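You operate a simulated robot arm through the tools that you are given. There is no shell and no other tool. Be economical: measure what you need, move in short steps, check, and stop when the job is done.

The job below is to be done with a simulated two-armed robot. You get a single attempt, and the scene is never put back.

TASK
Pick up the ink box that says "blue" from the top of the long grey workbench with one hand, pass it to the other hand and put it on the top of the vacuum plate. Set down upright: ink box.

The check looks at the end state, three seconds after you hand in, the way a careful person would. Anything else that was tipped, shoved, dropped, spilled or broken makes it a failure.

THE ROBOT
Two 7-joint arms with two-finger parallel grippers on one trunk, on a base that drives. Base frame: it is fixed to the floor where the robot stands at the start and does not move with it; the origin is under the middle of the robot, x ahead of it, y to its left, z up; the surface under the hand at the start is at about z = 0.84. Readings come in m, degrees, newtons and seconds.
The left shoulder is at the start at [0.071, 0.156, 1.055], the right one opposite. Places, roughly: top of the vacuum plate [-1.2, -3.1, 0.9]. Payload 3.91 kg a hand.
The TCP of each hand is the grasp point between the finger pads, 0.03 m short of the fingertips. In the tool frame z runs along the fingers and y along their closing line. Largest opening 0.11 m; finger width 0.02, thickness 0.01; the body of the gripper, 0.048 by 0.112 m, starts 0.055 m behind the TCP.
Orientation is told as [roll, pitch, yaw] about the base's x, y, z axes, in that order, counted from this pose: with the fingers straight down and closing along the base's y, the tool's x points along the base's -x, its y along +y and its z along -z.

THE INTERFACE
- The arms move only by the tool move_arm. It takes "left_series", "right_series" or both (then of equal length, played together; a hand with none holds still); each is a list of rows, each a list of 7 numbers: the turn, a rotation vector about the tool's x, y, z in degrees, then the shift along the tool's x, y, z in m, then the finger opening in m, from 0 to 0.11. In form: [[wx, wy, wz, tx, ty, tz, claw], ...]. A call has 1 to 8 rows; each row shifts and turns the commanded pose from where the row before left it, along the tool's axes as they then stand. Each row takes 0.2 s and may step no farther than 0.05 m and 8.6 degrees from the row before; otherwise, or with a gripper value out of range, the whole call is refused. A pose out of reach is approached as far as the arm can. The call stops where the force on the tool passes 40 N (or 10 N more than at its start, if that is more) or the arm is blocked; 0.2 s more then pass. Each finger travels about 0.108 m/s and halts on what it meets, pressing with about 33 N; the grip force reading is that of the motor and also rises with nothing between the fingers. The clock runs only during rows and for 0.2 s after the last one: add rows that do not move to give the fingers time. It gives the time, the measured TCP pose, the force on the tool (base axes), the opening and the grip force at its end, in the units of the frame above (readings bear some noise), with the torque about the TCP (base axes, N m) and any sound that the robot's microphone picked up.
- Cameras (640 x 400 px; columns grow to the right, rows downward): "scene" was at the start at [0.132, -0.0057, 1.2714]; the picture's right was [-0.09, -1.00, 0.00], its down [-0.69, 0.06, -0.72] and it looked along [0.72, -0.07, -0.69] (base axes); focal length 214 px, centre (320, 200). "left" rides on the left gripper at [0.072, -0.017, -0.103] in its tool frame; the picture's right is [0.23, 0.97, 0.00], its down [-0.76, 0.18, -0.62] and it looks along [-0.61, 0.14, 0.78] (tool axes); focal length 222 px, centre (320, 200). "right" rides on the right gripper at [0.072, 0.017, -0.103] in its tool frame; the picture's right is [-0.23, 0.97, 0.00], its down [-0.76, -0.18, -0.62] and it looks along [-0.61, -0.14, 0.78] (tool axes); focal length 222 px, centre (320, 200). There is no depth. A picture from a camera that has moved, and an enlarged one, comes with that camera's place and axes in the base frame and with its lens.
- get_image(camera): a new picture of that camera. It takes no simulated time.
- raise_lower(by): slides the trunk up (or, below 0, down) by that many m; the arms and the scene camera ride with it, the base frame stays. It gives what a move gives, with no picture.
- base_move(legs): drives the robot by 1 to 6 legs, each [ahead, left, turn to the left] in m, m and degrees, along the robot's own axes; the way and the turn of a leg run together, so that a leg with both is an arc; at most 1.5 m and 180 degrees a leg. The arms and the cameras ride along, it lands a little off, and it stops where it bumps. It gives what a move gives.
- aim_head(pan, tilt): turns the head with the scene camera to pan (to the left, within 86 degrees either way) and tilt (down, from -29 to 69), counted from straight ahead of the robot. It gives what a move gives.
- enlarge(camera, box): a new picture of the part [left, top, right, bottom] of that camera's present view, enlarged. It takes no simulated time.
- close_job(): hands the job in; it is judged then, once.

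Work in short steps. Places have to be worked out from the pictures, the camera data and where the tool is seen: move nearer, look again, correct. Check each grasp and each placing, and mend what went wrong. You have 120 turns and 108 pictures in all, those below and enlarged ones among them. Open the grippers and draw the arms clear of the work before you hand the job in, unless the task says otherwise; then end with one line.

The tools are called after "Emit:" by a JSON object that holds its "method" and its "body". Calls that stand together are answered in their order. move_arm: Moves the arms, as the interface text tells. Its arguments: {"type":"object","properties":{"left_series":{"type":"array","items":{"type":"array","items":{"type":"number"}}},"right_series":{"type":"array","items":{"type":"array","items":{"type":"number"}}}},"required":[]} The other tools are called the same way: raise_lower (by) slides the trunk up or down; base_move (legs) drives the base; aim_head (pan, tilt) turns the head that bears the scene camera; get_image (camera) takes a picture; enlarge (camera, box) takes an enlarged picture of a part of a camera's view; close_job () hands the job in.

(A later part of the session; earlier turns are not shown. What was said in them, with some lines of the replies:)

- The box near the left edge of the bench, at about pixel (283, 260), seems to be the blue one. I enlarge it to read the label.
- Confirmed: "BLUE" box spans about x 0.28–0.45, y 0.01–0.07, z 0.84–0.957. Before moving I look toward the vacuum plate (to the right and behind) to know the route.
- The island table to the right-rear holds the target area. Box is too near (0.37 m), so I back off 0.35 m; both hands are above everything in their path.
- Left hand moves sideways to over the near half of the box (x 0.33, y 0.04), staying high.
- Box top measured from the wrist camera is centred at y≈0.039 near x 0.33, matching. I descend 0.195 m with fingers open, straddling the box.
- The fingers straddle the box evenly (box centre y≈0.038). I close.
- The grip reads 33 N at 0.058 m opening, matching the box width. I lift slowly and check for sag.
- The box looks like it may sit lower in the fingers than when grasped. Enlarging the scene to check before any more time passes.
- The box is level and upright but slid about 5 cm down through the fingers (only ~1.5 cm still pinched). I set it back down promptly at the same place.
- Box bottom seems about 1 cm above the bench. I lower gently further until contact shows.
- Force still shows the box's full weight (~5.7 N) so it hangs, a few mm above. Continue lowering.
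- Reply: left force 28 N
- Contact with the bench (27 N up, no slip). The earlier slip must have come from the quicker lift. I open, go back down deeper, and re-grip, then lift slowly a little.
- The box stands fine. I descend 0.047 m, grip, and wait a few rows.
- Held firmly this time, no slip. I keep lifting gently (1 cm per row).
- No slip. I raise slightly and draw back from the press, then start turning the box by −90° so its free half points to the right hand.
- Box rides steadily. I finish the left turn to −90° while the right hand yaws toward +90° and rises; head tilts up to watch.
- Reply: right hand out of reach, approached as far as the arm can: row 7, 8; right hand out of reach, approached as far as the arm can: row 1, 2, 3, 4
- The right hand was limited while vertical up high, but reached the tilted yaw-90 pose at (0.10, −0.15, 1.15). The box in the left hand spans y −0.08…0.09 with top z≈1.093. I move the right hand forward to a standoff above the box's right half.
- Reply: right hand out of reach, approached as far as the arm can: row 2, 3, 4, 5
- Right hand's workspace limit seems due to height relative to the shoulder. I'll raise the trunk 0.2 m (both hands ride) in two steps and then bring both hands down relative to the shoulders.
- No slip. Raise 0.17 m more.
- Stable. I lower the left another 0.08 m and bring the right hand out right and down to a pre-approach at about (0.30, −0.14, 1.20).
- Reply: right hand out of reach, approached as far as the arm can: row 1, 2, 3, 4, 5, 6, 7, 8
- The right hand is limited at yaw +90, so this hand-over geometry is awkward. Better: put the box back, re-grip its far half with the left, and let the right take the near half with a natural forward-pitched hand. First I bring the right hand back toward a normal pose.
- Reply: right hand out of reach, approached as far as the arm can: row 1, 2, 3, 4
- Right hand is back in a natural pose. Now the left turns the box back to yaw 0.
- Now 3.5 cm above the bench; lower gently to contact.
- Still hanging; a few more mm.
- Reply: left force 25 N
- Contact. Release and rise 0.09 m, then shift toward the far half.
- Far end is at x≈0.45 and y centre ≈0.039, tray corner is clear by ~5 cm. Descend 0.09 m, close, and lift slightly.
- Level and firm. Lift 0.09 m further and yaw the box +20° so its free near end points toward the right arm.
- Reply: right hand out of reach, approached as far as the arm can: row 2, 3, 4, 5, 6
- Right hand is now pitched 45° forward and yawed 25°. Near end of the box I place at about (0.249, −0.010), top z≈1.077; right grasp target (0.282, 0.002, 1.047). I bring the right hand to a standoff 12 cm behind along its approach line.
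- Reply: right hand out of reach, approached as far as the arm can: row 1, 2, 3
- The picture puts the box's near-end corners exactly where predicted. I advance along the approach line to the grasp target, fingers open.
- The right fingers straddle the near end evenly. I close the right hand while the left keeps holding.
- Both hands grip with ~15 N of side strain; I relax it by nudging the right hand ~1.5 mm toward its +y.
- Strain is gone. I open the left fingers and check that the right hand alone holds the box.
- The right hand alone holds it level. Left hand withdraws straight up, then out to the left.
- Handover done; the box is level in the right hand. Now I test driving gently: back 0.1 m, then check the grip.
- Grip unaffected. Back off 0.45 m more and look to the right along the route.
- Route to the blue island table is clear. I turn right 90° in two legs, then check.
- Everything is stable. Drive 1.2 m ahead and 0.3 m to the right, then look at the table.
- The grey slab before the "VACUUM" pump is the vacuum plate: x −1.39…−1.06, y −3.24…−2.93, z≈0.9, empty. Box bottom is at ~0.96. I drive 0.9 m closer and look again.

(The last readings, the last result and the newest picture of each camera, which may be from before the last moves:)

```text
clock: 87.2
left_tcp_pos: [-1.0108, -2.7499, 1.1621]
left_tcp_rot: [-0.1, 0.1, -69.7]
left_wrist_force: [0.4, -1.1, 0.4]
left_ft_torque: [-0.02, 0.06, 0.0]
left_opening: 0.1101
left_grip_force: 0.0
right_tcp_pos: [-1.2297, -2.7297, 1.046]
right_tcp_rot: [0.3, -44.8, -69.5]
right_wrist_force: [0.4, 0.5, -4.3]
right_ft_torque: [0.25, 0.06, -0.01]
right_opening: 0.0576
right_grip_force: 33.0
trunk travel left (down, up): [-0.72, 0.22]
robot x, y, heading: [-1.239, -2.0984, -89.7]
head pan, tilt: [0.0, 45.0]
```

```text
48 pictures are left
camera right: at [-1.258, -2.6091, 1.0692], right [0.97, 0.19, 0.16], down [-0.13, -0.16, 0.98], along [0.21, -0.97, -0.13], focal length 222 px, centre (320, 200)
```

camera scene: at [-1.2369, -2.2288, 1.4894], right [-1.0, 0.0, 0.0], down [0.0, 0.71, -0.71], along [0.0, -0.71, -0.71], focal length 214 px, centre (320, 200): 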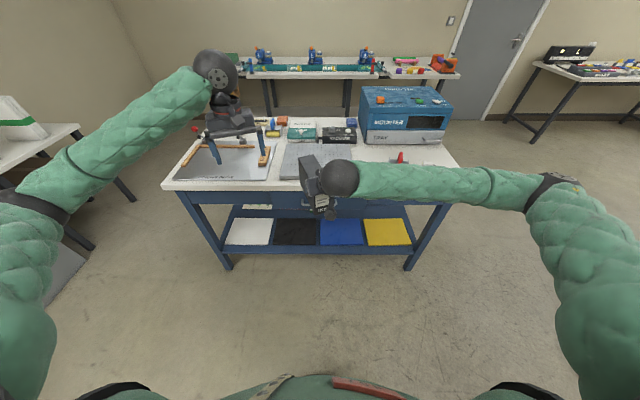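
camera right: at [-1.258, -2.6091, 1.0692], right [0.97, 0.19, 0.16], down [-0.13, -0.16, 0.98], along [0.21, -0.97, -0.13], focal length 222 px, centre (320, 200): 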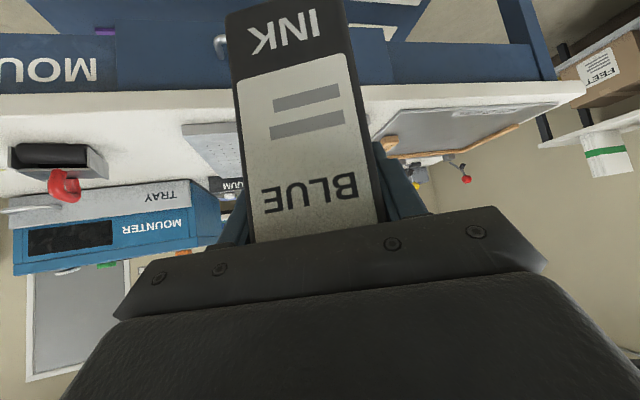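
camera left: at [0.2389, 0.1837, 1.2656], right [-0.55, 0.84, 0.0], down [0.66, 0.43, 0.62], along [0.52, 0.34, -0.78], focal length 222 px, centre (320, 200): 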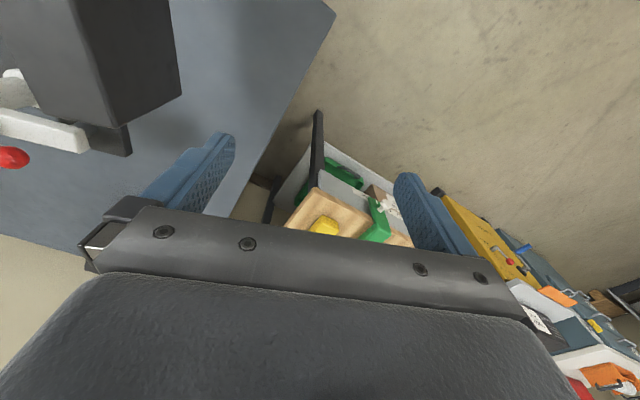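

I pull the left hand back out and up so it stays clear, and enlarge the plate region.

Emit:
{"method": "move_arm", "body": {"left_series": [[0, 0, 0, 0.025, 0.025, -0.01, 0.11], [0, 0, 0, 0.025, 0.025, -0.01, 0.11], [0, 0, 0, 0.025, 0.025, -0.01, 0.11], [0, 0, 0, 0.025, 0.025, -0.01, 0.11]]}}

Emit:
{"method": "enlarge", "body": {"camera": "scene", "box": [240, 100, 420, 230]}}

```text
clock: 88.2
left_tcp_pos: [-0.9516, -2.6191, 1.2051]
left_tcp_rot: [-0.1, -0.1, -69.8]
left_wrist_force: [0.3, 1.0, 0.4]
left_ft_torque: [-0.02, -0.03, 0.01]
left_opening: 0.1101
left_grip_force: 0.1
right_tcp_pos: [-1.2305, -2.7296, 1.0462]
right_tcp_rot: [0.0, -44.8, -69.6]
right_wrist_force: [0.8, 0.1, -4.6]
right_ft_torque: [0.24, 0.09, -0.02]
right_opening: 0.0579
right_grip_force: 32.7
trunk travel left (down, up): [-0.72, 0.22]
robot x, y, heading: [-1.2337, -2.0986, -90.1]
head pan, tilt: [0.0, 45.0]
```

```text
3.08 times, centred on (330, 165) of scene
camera zoom: at [-1.2363, -2.2271, 1.4895], right [-1.0, 0.0, 0.0], down [0.0, 0.71, -0.71], along [0.0, -0.71, -0.71], focal length 660 px, centre (289, 308)
```

zoom: 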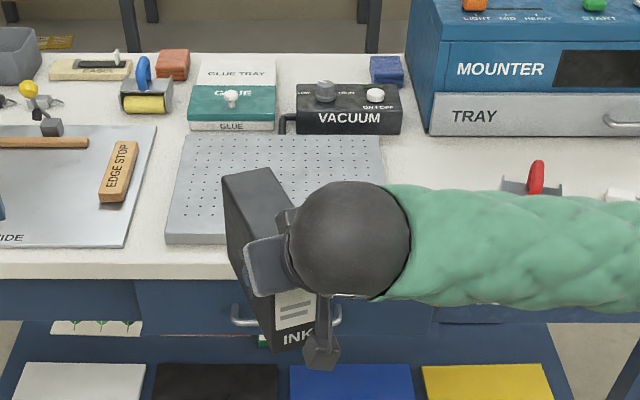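

Plate is about x −1.395…−1.06, y −3.235…−2.965. Box centre now (−1.213, −2.777); I drive 0.313 m ahead, 0.014 m right.

Emit:
{"method": "base_move", "body": {"legs": [[0.313, -0.014, 0]]}}

Emit:
{"method": "aim_head", "body": {"pan": 0, "tilt": 55}}

Emit:
{"method": "get_image", "body": {"camera": "scene"}}

Emit:
{"method": "get_image", "body": {"camera": "right"}}

Emit:
{"method": "get_image", "body": {"camera": "left"}}

```text
clock: 90.3
left_tcp_pos: [-0.9609, -2.933, 1.2019]
left_tcp_rot: [0.0, 0.1, -69.6]
left_wrist_force: [0.2, 0.3, -0.3]
left_ft_torque: [0.01, 0.02, 0.01]
left_opening: 0.1099
left_grip_force: 0.0
right_tcp_pos: [-1.2417, -3.0455, 1.0459]
right_tcp_rot: [0.2, -44.6, -69.4]
right_wrist_force: [0.7, -0.3, -4.2]
right_ft_torque: [0.23, 0.07, 0.0]
right_opening: 0.058
right_grip_force: 32.8
trunk travel left (down, up): [-0.72, 0.22]
robot x, y, heading: [-1.2503, -2.4104, -89.5]
head pan, tilt: [0.0, 45.0]
```

```text
clock: 91.0
left_tcp_pos: [-0.9622, -2.9329, 1.2039]
left_tcp_rot: [-0.1, 0.1, -69.6]
left_wrist_force: [-0.1, 0.0, -0.1]
left_ft_torque: [0.02, -0.03, -0.01]
left_opening: 0.11
left_grip_force: 0.1
right_tcp_pos: [-1.2393, -3.044, 1.0462]
right_tcp_rot: [0.1, -44.7, -69.5]
right_wrist_force: [-0.2, -0.1, -3.9]
right_ft_torque: [0.22, 0.08, 0.04]
right_opening: 0.0576
right_grip_force: 32.5
trunk travel left (down, up): [-0.72, 0.22]
robot x, y, heading: [-1.2456, -2.4136, -89.5]
head pan, tilt: [0.0, 55.0]
```

```text
46 pictures are left
camera scene: at [-1.2486, -2.533, 1.4759], right [-1.0, -0.01, 0.0], down [-0.01, 0.82, -0.57], along [0.0, -0.57, -0.82], focal length 214 px, centre (320, 200)
```

scene: 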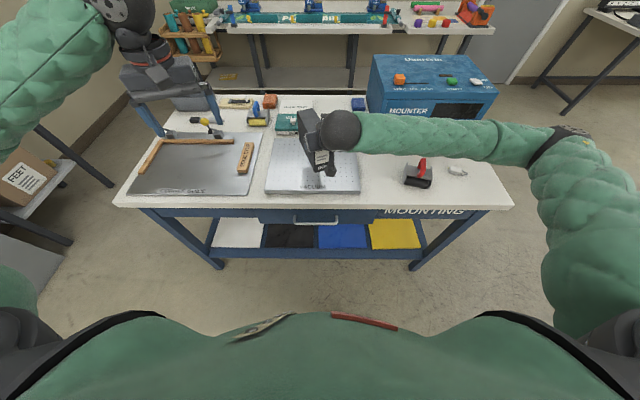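

```text
45 pictures are left
camera right: at [-1.2687, -2.9225, 1.069], right [0.97, 0.19, 0.16], down [-0.13, -0.16, 0.98], along [0.21, -0.97, -0.13], focal length 222 px, centre (320, 200)
```

right: 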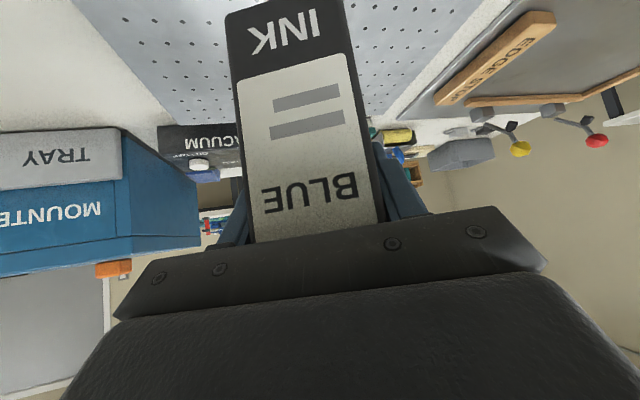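

```text
44 pictures are left
camera left: at [-1.0022, -2.8714, 1.3057], right [0.83, 0.55, 0.0], down [0.43, -0.65, 0.62], along [0.34, -0.52, -0.78], focal length 222 px, centre (320, 200)
```

left: 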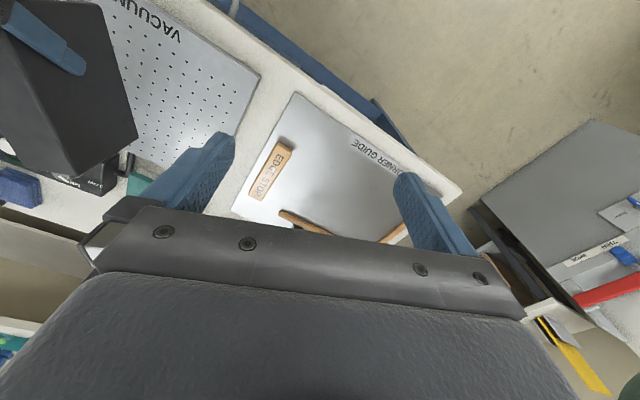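

Box centre is over (−1.222, −3.092), mid-plate, clear of the pump. I lower 0.045 m straight down.

Emit:
{"method": "move_arm", "body": {"right_series": [[0, 0, 0, 0.0035, 0, 0.0036, 0.0], [0, 0, 0, 0.007, 0, 0.0071, 0.0], [0, 0, 0, 0.007, 0, 0.0071, 0.0], [0, 0, 0, 0.007, 0, 0.0071, 0.0], [0, 0, 0, 0.005, 0, 0.005, 0.0], [0, 0, 0, 0.0025, 0, 0.0026, 0.0], [0, 0, 0, 0, 0, 0, 0.0]]}}

Emit:
{"method": "enlarge", "body": {"camera": "scene", "box": [240, 90, 400, 210]}}

Emit:
{"method": "get_image", "body": {"camera": "left"}}

```text
clock: 92.6
left_tcp_pos: [-0.9614, -2.9326, 1.2024]
left_tcp_rot: [0.0, 0.0, -69.5]
left_wrist_force: [-0.5, -0.2, 0.2]
left_ft_torque: [0.0, -0.01, 0.0]
left_opening: 0.1101
left_grip_force: 0.1
right_tcp_pos: [-1.2413, -3.0452, 1.0012]
right_tcp_rot: [0.2, -44.6, -69.5]
right_wrist_force: [0.2, 0.2, -5.0]
right_ft_torque: [0.21, 0.08, -0.01]
right_opening: 0.0579
right_grip_force: 32.9
trunk travel left (down, up): [-0.72, 0.22]
robot x, y, heading: [-1.2511, -2.4147, -89.5]
head pan, tilt: [0.0, 55.0]
```

```text
3.33 times, centred on (320, 150) of scene
camera zoom: at [-1.2485, -2.5329, 1.4759], right [-1.0, -0.01, 0.0], down [-0.01, 0.82, -0.57], along [0.0, -0.57, -0.82], focal length 715 px, centre (320, 367)
```

zoom: 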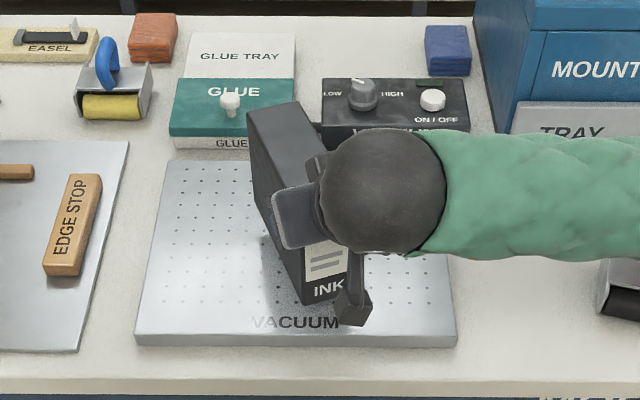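

```text
42 pictures are left
camera left: at [-1.0022, -2.8714, 1.3057], right [0.83, 0.55, 0.0], down [0.43, -0.65, 0.62], along [0.34, -0.52, -0.78], focal length 222 px, centre (320, 200)
```

left: 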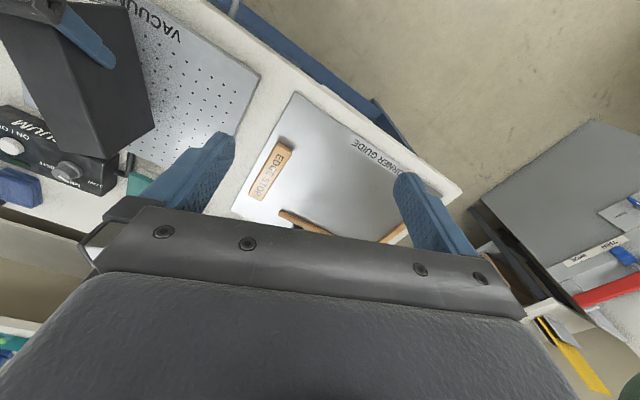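

Over the middle of the plate, about 1–1.5 cm to go. I lower in small steps and watch the force.

Emit:
{"method": "move_arm", "body": {"right_series": [[0, 0, 0, 0.0028, 0, 0.0028, 0.0], [0, 0, 0, 0.0028, 0, 0.0028, 0.0], [0, 0, 0, 0.0014, 0, 0.0014, 0.0], [0, 0, 0, 0.0011, 0, 0.0011, 0.0], [0, 0, 0, 0, 0, 0, 0.0]]}}

```text
clock: 93.8
left_tcp_pos: [-0.9624, -2.9333, 1.2025]
left_tcp_rot: [0.1, 0.0, -69.5]
left_wrist_force: [-0.6, 1.0, 1.1]
left_ft_torque: [0.03, 0.02, 0.0]
left_opening: 0.1103
left_grip_force: 0.0
right_tcp_pos: [-1.2417, -3.0434, 0.9873]
right_tcp_rot: [0.2, -44.7, -69.5]
right_wrist_force: [-0.1, -0.8, -4.7]
right_ft_torque: [0.24, 0.06, 0.01]
right_opening: 0.0579
right_grip_force: 33.3
trunk travel left (down, up): [-0.72, 0.22]
robot x, y, heading: [-1.2521, -2.4144, -89.7]
head pan, tilt: [0.0, 55.0]
```

Still hanging (−4.7 N); continue in ~2 mm steps.

Emit:
{"method": "move_arm", "body": {"right_series": [[0, 0, 0, 0.0011, 0, 0.0011, 0.0], [0, 0, 0, 0.0011, 0, 0.0011, 0.0], [0, 0, 0, 0, 0, 0, 0.0]]}}

Emit:
{"method": "enlarge", "body": {"camera": "scene", "box": [240, 90, 400, 210]}}

```text
clock: 94.6
left_tcp_pos: [-0.962, -2.9339, 1.2036]
left_tcp_rot: [0.0, 0.0, -69.4]
left_wrist_force: [-0.3, 0.2, -0.3]
left_ft_torque: [0.01, 0.0, -0.03]
left_opening: 0.1101
left_grip_force: 0.0
right_tcp_pos: [-1.2411, -3.044, 0.9855]
right_tcp_rot: [0.2, -44.6, -69.5]
right_wrist_force: [-0.3, -1.0, -4.9]
right_ft_torque: [0.21, 0.06, 0.0]
right_opening: 0.0579
right_grip_force: 33.2
trunk travel left (down, up): [-0.72, 0.22]
robot x, y, heading: [-1.2484, -2.414, -89.5]
head pan, tilt: [0.0, 55.0]
```

```text
3.33 times, centred on (320, 150) of scene
camera zoom: at [-1.2486, -2.533, 1.4759], right [-1.0, -0.01, 0.0], down [-0.01, 0.82, -0.57], along [0.0, -0.57, -0.82], focal length 715 px, centre (320, 367)
```

zoom: 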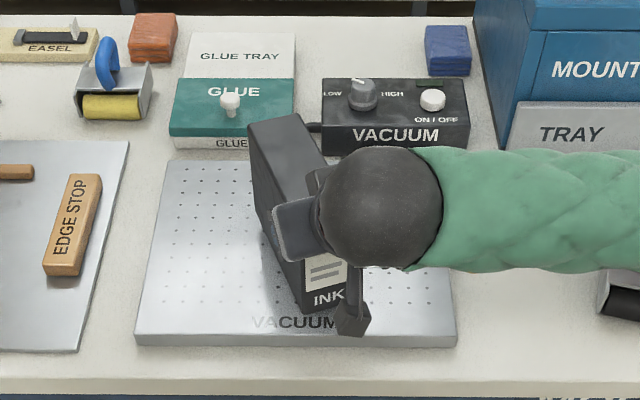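

Still not touching. Continue down.

Emit:
{"method": "move_arm", "body": {"right_series": [[0, 0, 0, 0.0014, 0, 0.0014, 0.0], [0, 0, 0, 0.0014, 0, 0.0014, 0.0], [0, 0, 0, 0, 0, 0, 0.0]]}}

Emit:
{"method": "move_arm", "body": {"right_series": [[0, 0, 0, 0.0011, 0, 0.0011, 0.0], [0, 0, 0, 0, 0, 0, 0.0]]}}

```text
clock: 95.4
left_tcp_pos: [-0.9616, -2.933, 1.203]
left_tcp_rot: [0.1, 0.0, -69.4]
left_wrist_force: [0.2, 0.2, 0.9]
left_ft_torque: [0.02, 0.01, 0.02]
left_opening: 0.1102
left_grip_force: 0.0
right_tcp_pos: [-1.2405, -3.0443, 0.9804]
right_tcp_rot: [0.2, -44.6, -69.4]
right_wrist_force: [0.2, 0.3, -4.4]
right_ft_torque: [0.22, 0.05, -0.02]
right_opening: 0.0579
right_grip_force: 33.0
trunk travel left (down, up): [-0.72, 0.22]
robot x, y, heading: [-1.2448, -2.4141, -89.4]
head pan, tilt: [0.0, 55.0]
```

```text
clock: 96.0
left_tcp_pos: [-0.962, -2.9331, 1.2035]
left_tcp_rot: [0.0, 0.0, -69.5]
left_wrist_force: [0.0, 0.3, 0.4]
left_ft_torque: [0.0, 0.02, 0.02]
left_opening: 0.1101
left_grip_force: 0.0
right_tcp_pos: [-1.2409, -3.0431, 0.9802]
right_tcp_rot: [0.2, -44.6, -69.6]
right_wrist_force: [-0.5, -1.2, -5.3]
right_ft_torque: [0.22, 0.1, -0.01]
right_opening: 0.0579
right_grip_force: 33.4
trunk travel left (down, up): [-0.72, 0.22]
robot x, y, heading: [-1.2496, -2.4109, -89.5]
head pan, tilt: [0.0, 55.0]
```

Still hanging at TCP z 0.980. Two more small steps, checking each.

Emit:
{"method": "move_arm", "body": {"right_series": [[0, 0, 0, 0.0014, 0, 0.0014, 0.0], [0, 0, 0, 0, 0, 0, 0.0]]}}

Emit:
{"method": "move_arm", "body": {"right_series": [[0, 0, 0, 0.0014, 0, 0.0014, 0.0], [0, 0, 0, 0, 0, 0, 0.0]]}}

Emit:
{"method": "enlarge", "body": {"camera": "scene", "box": [280, 120, 380, 200]}}

```text
clock: 96.6
left_tcp_pos: [-0.9628, -2.9337, 1.2036]
left_tcp_rot: [0.0, 0.0, -69.5]
left_wrist_force: [-0.3, -0.4, 0.7]
left_ft_torque: [0.0, -0.01, 0.05]
left_opening: 0.1102
left_grip_force: 0.0
right_tcp_pos: [-1.2424, -3.0434, 0.9783]
right_tcp_rot: [0.2, -44.6, -69.6]
right_wrist_force: [0.7, -0.2, -5.3]
right_ft_torque: [0.24, 0.08, 0.02]
right_opening: 0.0581
right_grip_force: 32.8
trunk travel left (down, up): [-0.72, 0.22]
robot x, y, heading: [-1.2501, -2.4087, -89.8]
head pan, tilt: [0.0, 55.0]
```

```text
clock: 97.2
left_tcp_pos: [-0.9623, -2.9331, 1.2032]
left_tcp_rot: [0.0, 0.0, -69.6]
left_wrist_force: [-0.1, 0.2, 0.5]
left_ft_torque: [-0.03, 0.0, -0.03]
left_opening: 0.1101
left_grip_force: 0.2
right_tcp_pos: [-1.2409, -3.0445, 0.9753]
right_tcp_rot: [0.2, -44.7, -69.5]
right_wrist_force: [-0.6, 0.2, -3.6]
right_ft_torque: [0.22, 0.09, 0.0]
right_opening: 0.058
right_grip_force: 32.6
trunk travel left (down, up): [-0.72, 0.22]
robot x, y, heading: [-1.2477, -2.4121, -89.6]
head pan, tilt: [0.0, 55.0]
```

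```text
5.00 times, centred on (330, 160) of scene
camera zoom: at [-1.2486, -2.5329, 1.4759], right [-1.0, -0.01, 0.0], down [-0.01, 0.82, -0.57], along [0.0, -0.57, -0.82], focal length 1072 px, centre (270, 400)
```

zoom: 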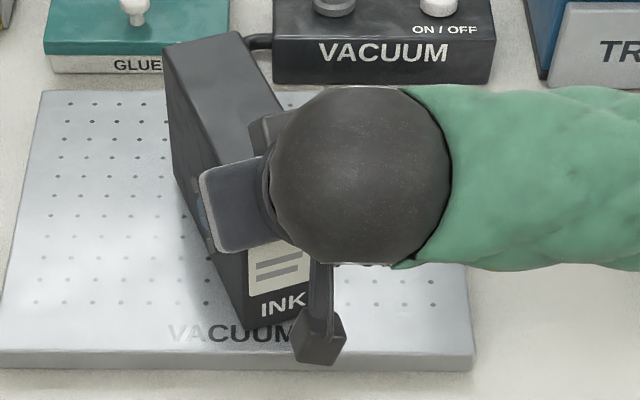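

Nearly there; two further 2 mm steps.

Emit:
{"method": "move_arm", "body": {"right_series": [[0, 0, 0, 0.0012, 0, 0.0012, 0.0], [0, 0, 0, 0, 0, 0, 0.0]]}}

Emit:
{"method": "move_arm", "body": {"right_series": [[0, 0, 0, 0.0012, 0, 0.0012, 0.0], [0, 0, 0, 0, 0, 0, 0.0]]}}

```text
clock: 97.8
left_tcp_pos: [-0.962, -2.9338, 1.2036]
left_tcp_rot: [0.0, 0.1, -69.6]
left_wrist_force: [-0.7, 0.0, 0.0]
left_ft_torque: [-0.03, 0.04, 0.03]
left_opening: 0.1098
left_grip_force: 0.1
right_tcp_pos: [-1.2404, -3.0438, 0.9738]
right_tcp_rot: [0.2, -44.7, -69.6]
right_wrist_force: [-0.1, -0.1, -5.2]
right_ft_torque: [0.24, 0.09, 0.01]
right_opening: 0.0578
right_grip_force: 32.7
trunk travel left (down, up): [-0.72, 0.22]
robot x, y, heading: [-1.2495, -2.4115, -89.7]
head pan, tilt: [0.0, 55.0]
```

```text
clock: 98.4
left_tcp_pos: [-0.9621, -2.9331, 1.2037]
left_tcp_rot: [-0.1, 0.0, -69.5]
left_wrist_force: [0.2, -0.1, -0.3]
left_ft_torque: [0.05, 0.02, 0.0]
left_opening: 0.1096
left_grip_force: 0.1
right_tcp_pos: [-1.2413, -3.044, 0.9718]
right_tcp_rot: [0.3, -44.7, -69.5]
right_wrist_force: [0.4, -0.1, -5.7]
right_ft_torque: [0.2, 0.09, 0.0]
right_opening: 0.0581
right_grip_force: 32.8
trunk travel left (down, up): [-0.72, 0.22]
robot x, y, heading: [-1.2481, -2.4087, -89.7]
head pan, tilt: [0.0, 55.0]
```

Still free. Continue in the same manner.

Emit:
{"method": "move_arm", "body": {"right_series": [[0, 0, 0, 0.0014, 0, 0.0014, 0.0], [0, 0, 0, 0, 0, 0, 0.0]]}}

Emit:
{"method": "move_arm", "body": {"right_series": [[0, 0, 0, 0.0014, 0, 0.0014, 0.0], [0, 0, 0, 0, 0, 0, 0.0]]}}

Emit:
{"method": "enlarge", "body": {"camera": "scene", "box": [300, 140, 360, 190]}}

Emit:
{"method": "get_image", "body": {"camera": "right"}}

```text
clock: 99.0
left_tcp_pos: [-0.9616, -2.9336, 1.2048]
left_tcp_rot: [0.0, 0.2, -69.5]
left_wrist_force: [0.8, 0.7, -0.5]
left_ft_torque: [-0.02, -0.01, 0.02]
left_opening: 0.1103
left_grip_force: 0.1
right_tcp_pos: [-1.2425, -3.0441, 0.9696]
right_tcp_rot: [0.2, -44.7, -69.5]
right_wrist_force: [-0.2, 0.3, -4.2]
right_ft_torque: [0.2, 0.07, 0.0]
right_opening: 0.0581
right_grip_force: 33.5
trunk travel left (down, up): [-0.72, 0.22]
robot x, y, heading: [-1.25, -2.4126, -89.5]
head pan, tilt: [0.0, 55.0]
```

```text
clock: 99.6
left_tcp_pos: [-0.9615, -2.9333, 1.2036]
left_tcp_rot: [0.1, 0.0, -69.6]
left_wrist_force: [-0.4, -0.1, -0.1]
left_ft_torque: [-0.03, -0.03, 0.0]
left_opening: 0.1097
left_grip_force: 0.1
right_tcp_pos: [-1.2412, -3.0434, 0.9694]
right_tcp_rot: [0.1, -44.7, -69.5]
right_wrist_force: [-0.3, -2.2, 7.4]
right_ft_torque: [0.35, 0.66, 0.14]
right_opening: 0.0579
right_grip_force: 33.1
trunk travel left (down, up): [-0.72, 0.22]
robot x, y, heading: [-1.248, -2.4116, -89.7]
head pan, tilt: [0.0, 55.0]
```

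```text
8.00 times, centred on (330, 165) of scene
camera zoom: at [-1.2486, -2.5324, 1.4762], right [-1.0, -0.01, 0.0], down [-0.01, 0.82, -0.57], along [0.0, -0.57, -0.82], focal length 1716 px, centre (240, 480)
```

zoom: 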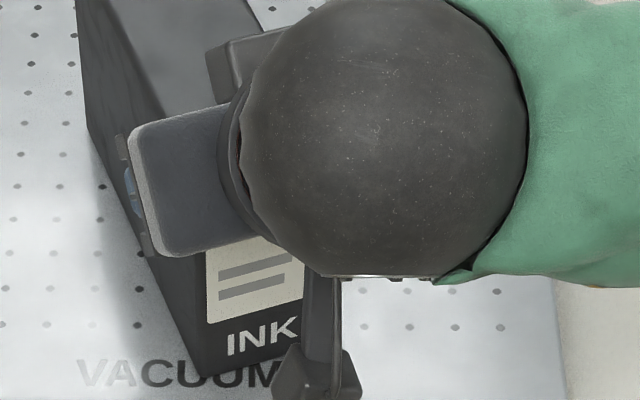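

```text
38 pictures are left
camera right: at [-1.2687, -2.9226, 0.9934], right [0.97, 0.19, 0.16], down [-0.13, -0.16, 0.98], along [0.21, -0.97, -0.13], focal length 222 px, centre (320, 200)
```

right: 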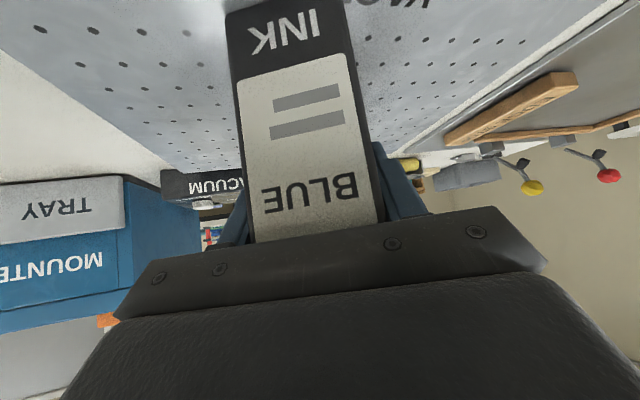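

Contact (force reversed to +7 N, net ~12 N). I release slowly.

Emit:
{"method": "move_arm", "body": {"right_series": [[0, 0, 0, 0, 0, 0, 0.055], [0, 0, 0, 0, 0, 0, 0.06], [0, 0, 0, 0, 0, 0, 0.075], [0, 0, 0, 0, 0, 0, 0.095], [0, 0, 0, 0, 0, 0, 0.11], [0, 0, 0, 0, 0, 0, 0.11]]}}

Emit:
{"method": "get_image", "body": {"camera": "right"}}

Emit:
{"method": "enlarge", "body": {"camera": "scene", "box": [240, 90, 400, 210]}}

```text
clock: 101.0
left_tcp_pos: [-0.9613, -2.9333, 1.2037]
left_tcp_rot: [0.0, 0.0, -69.5]
left_wrist_force: [-0.7, 0.1, 0.3]
left_ft_torque: [0.01, 0.01, -0.01]
left_opening: 0.1101
left_grip_force: 0.1
right_tcp_pos: [-1.2408, -3.0444, 0.9691]
right_tcp_rot: [0.2, -44.7, -69.4]
right_wrist_force: [-0.3, 0.5, -0.5]
right_ft_torque: [0.0, 0.0, 0.02]
right_opening: 0.11
right_grip_force: 0.1
trunk travel left (down, up): [-0.72, 0.22]
robot x, y, heading: [-1.2497, -2.4122, -89.6]
head pan, tilt: [0.0, 55.0]
```

```text
37 pictures are left
camera right: at [-1.2687, -2.9224, 0.9926], right [0.97, 0.19, 0.16], down [-0.13, -0.16, 0.98], along [0.21, -0.97, -0.13], focal length 222 px, centre (320, 200)
```

right: 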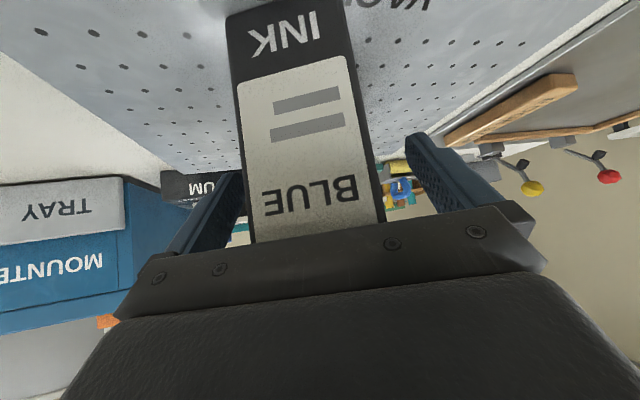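

```text
3.33 times, centred on (320, 150) of scene
camera zoom: at [-1.2486, -2.5327, 1.476], right [-1.0, -0.01, 0.0], down [-0.01, 0.82, -0.57], along [0.0, -0.57, -0.82], focal length 715 px, centre (320, 367)
```

zoom: 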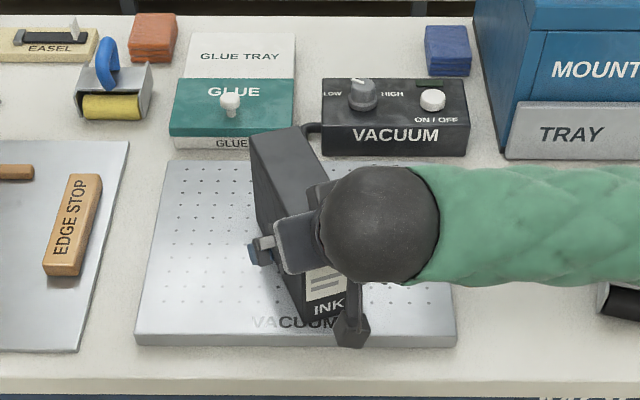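

Box stands free between the open fingers. I withdraw along the approach line.

Emit:
{"method": "move_arm", "body": {"right_series": [[0, 0, 0, 0, 0, -0.01, 0.11], [0, 0, 0, 0, 0, -0.025, 0.11], [0, 0, 0, 0, 0, -0.03, 0.11], [0, 0, 0, 0, 0, -0.03, 0.11], [0, 0, 0, 0, 0, -0.03, 0.11], [0, 0, 0, 0, 0, -0.03, 0.11], [0, 0, 0, 0, 0, 0, 0.11]]}}

Emit:
{"method": "get_image", "body": {"camera": "right"}}

```text
clock: 102.6
left_tcp_pos: [-0.963, -2.9336, 1.2035]
left_tcp_rot: [0.0, 0.0, -69.5]
left_wrist_force: [-0.1, 0.0, -1.0]
left_ft_torque: [-0.01, 0.0, -0.02]
left_opening: 0.1099
left_grip_force: 0.1
right_tcp_pos: [-1.2716, -2.9589, 1.0756]
right_tcp_rot: [0.2, -44.7, -69.5]
right_wrist_force: [0.7, 0.3, 0.1]
right_ft_torque: [0.01, 0.03, 0.03]
right_opening: 0.1101
right_grip_force: 0.1
right hand out of reach, approached as far as the arm can: row 6
trunk travel left (down, up): [-0.72, 0.22]
robot x, y, heading: [-1.2488, -2.4098, -89.5]
head pan, tilt: [0.0, 55.0]
```

```text
35 pictures are left
camera right: at [-1.2989, -2.8372, 1.0997], right [0.97, 0.19, 0.16], down [-0.13, -0.16, 0.98], along [0.21, -0.97, -0.13], focal length 222 px, centre (320, 200)
```

right: 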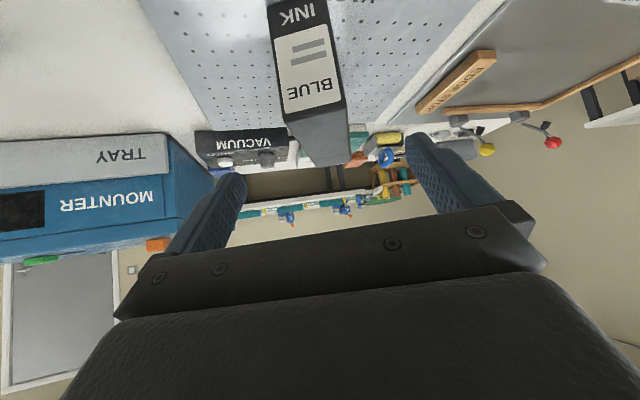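

The box stands upright on the plate and the hand is clear (fingertips ~1.05, above box top ~1.0). I back the base away and take a final look.

Emit:
{"method": "base_move", "body": {"legs": [[-0.45, 0, 0]]}}

Emit:
{"method": "aim_head", "body": {"pan": 0, "tilt": 35}}

Emit:
{"method": "enlarge", "body": {"camera": "scene", "box": [220, 100, 440, 250]}}

Emit:
{"method": "get_image", "body": {"camera": "right"}}

```text
clock: 105.3
left_tcp_pos: [-0.9665, -2.4877, 1.2036]
left_tcp_rot: [0.0, 0.0, -69.8]
left_wrist_force: [0.5, 0.0, 0.1]
left_ft_torque: [0.0, 0.02, -0.02]
left_opening: 0.1098
left_grip_force: 0.0
right_tcp_pos: [-1.2746, -2.5134, 1.0764]
right_tcp_rot: [0.0, -44.7, -69.6]
right_wrist_force: [-0.2, 0.7, -0.3]
right_ft_torque: [-0.03, -0.01, -0.03]
right_opening: 0.1101
right_grip_force: 0.0
trunk travel left (down, up): [-0.72, 0.22]
robot x, y, heading: [-1.247, -1.9615, -89.5]
head pan, tilt: [0.0, 55.0]
```

```text
clock: 106.1
left_tcp_pos: [-0.9663, -2.4878, 1.2024]
left_tcp_rot: [0.0, 0.1, -69.7]
left_wrist_force: [0.8, -1.0, -0.1]
left_ft_torque: [-0.01, 0.02, -0.01]
left_opening: 0.11
left_grip_force: 0.1
right_tcp_pos: [-1.2751, -2.5124, 1.0745]
right_tcp_rot: [0.2, -44.6, -69.6]
right_wrist_force: [0.1, 0.3, -0.2]
right_ft_torque: [-0.03, -0.02, 0.01]
right_opening: 0.11
right_grip_force: 0.1
trunk travel left (down, up): [-0.72, 0.22]
robot x, y, heading: [-1.2532, -1.9665, -89.5]
head pan, tilt: [0.0, 35.0]
```

```text
2.67 times, centred on (330, 175) of scene
camera zoom: at [-1.2515, -2.1022, 1.5041], right [-1.0, 0.0, 0.0], down [0.0, 0.57, -0.82], along [0.0, -0.82, -0.57], focal length 572 px, centre (293, 267)
```

zoom: 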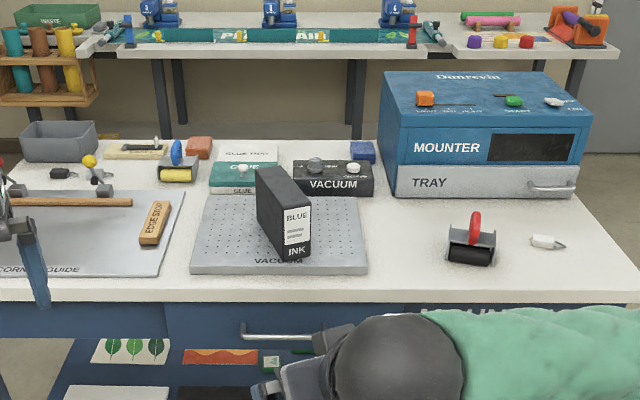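

```text
33 pictures are left
camera right: at [-1.3025, -2.3908, 1.0994], right [0.97, 0.19, 0.16], down [-0.13, -0.16, 0.98], along [0.21, -0.97, -0.13], focal length 222 px, centre (320, 200)
```

right: 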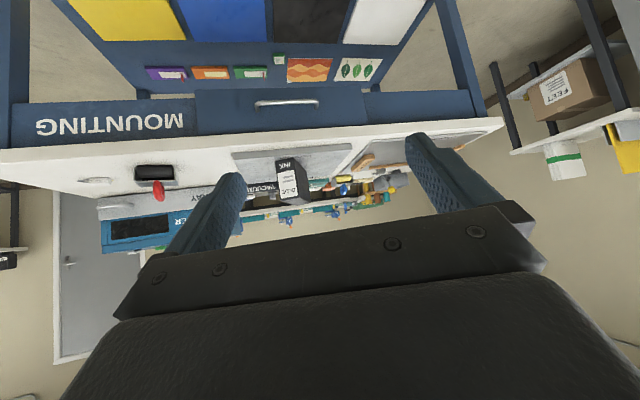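

The blue ink box stands upright on the vacuum plate, nothing else is disturbed, and both hands are open and clear. I hand in.

Emit:
{"method": "close_job", "body": {}}

```text
The job is handed in.
```

The blue ink box is standing upright on the vacuum plate: the left hand picked it up, passed it to the right in mid-air, and the right set it down, with nothing else disturbed in the final view.
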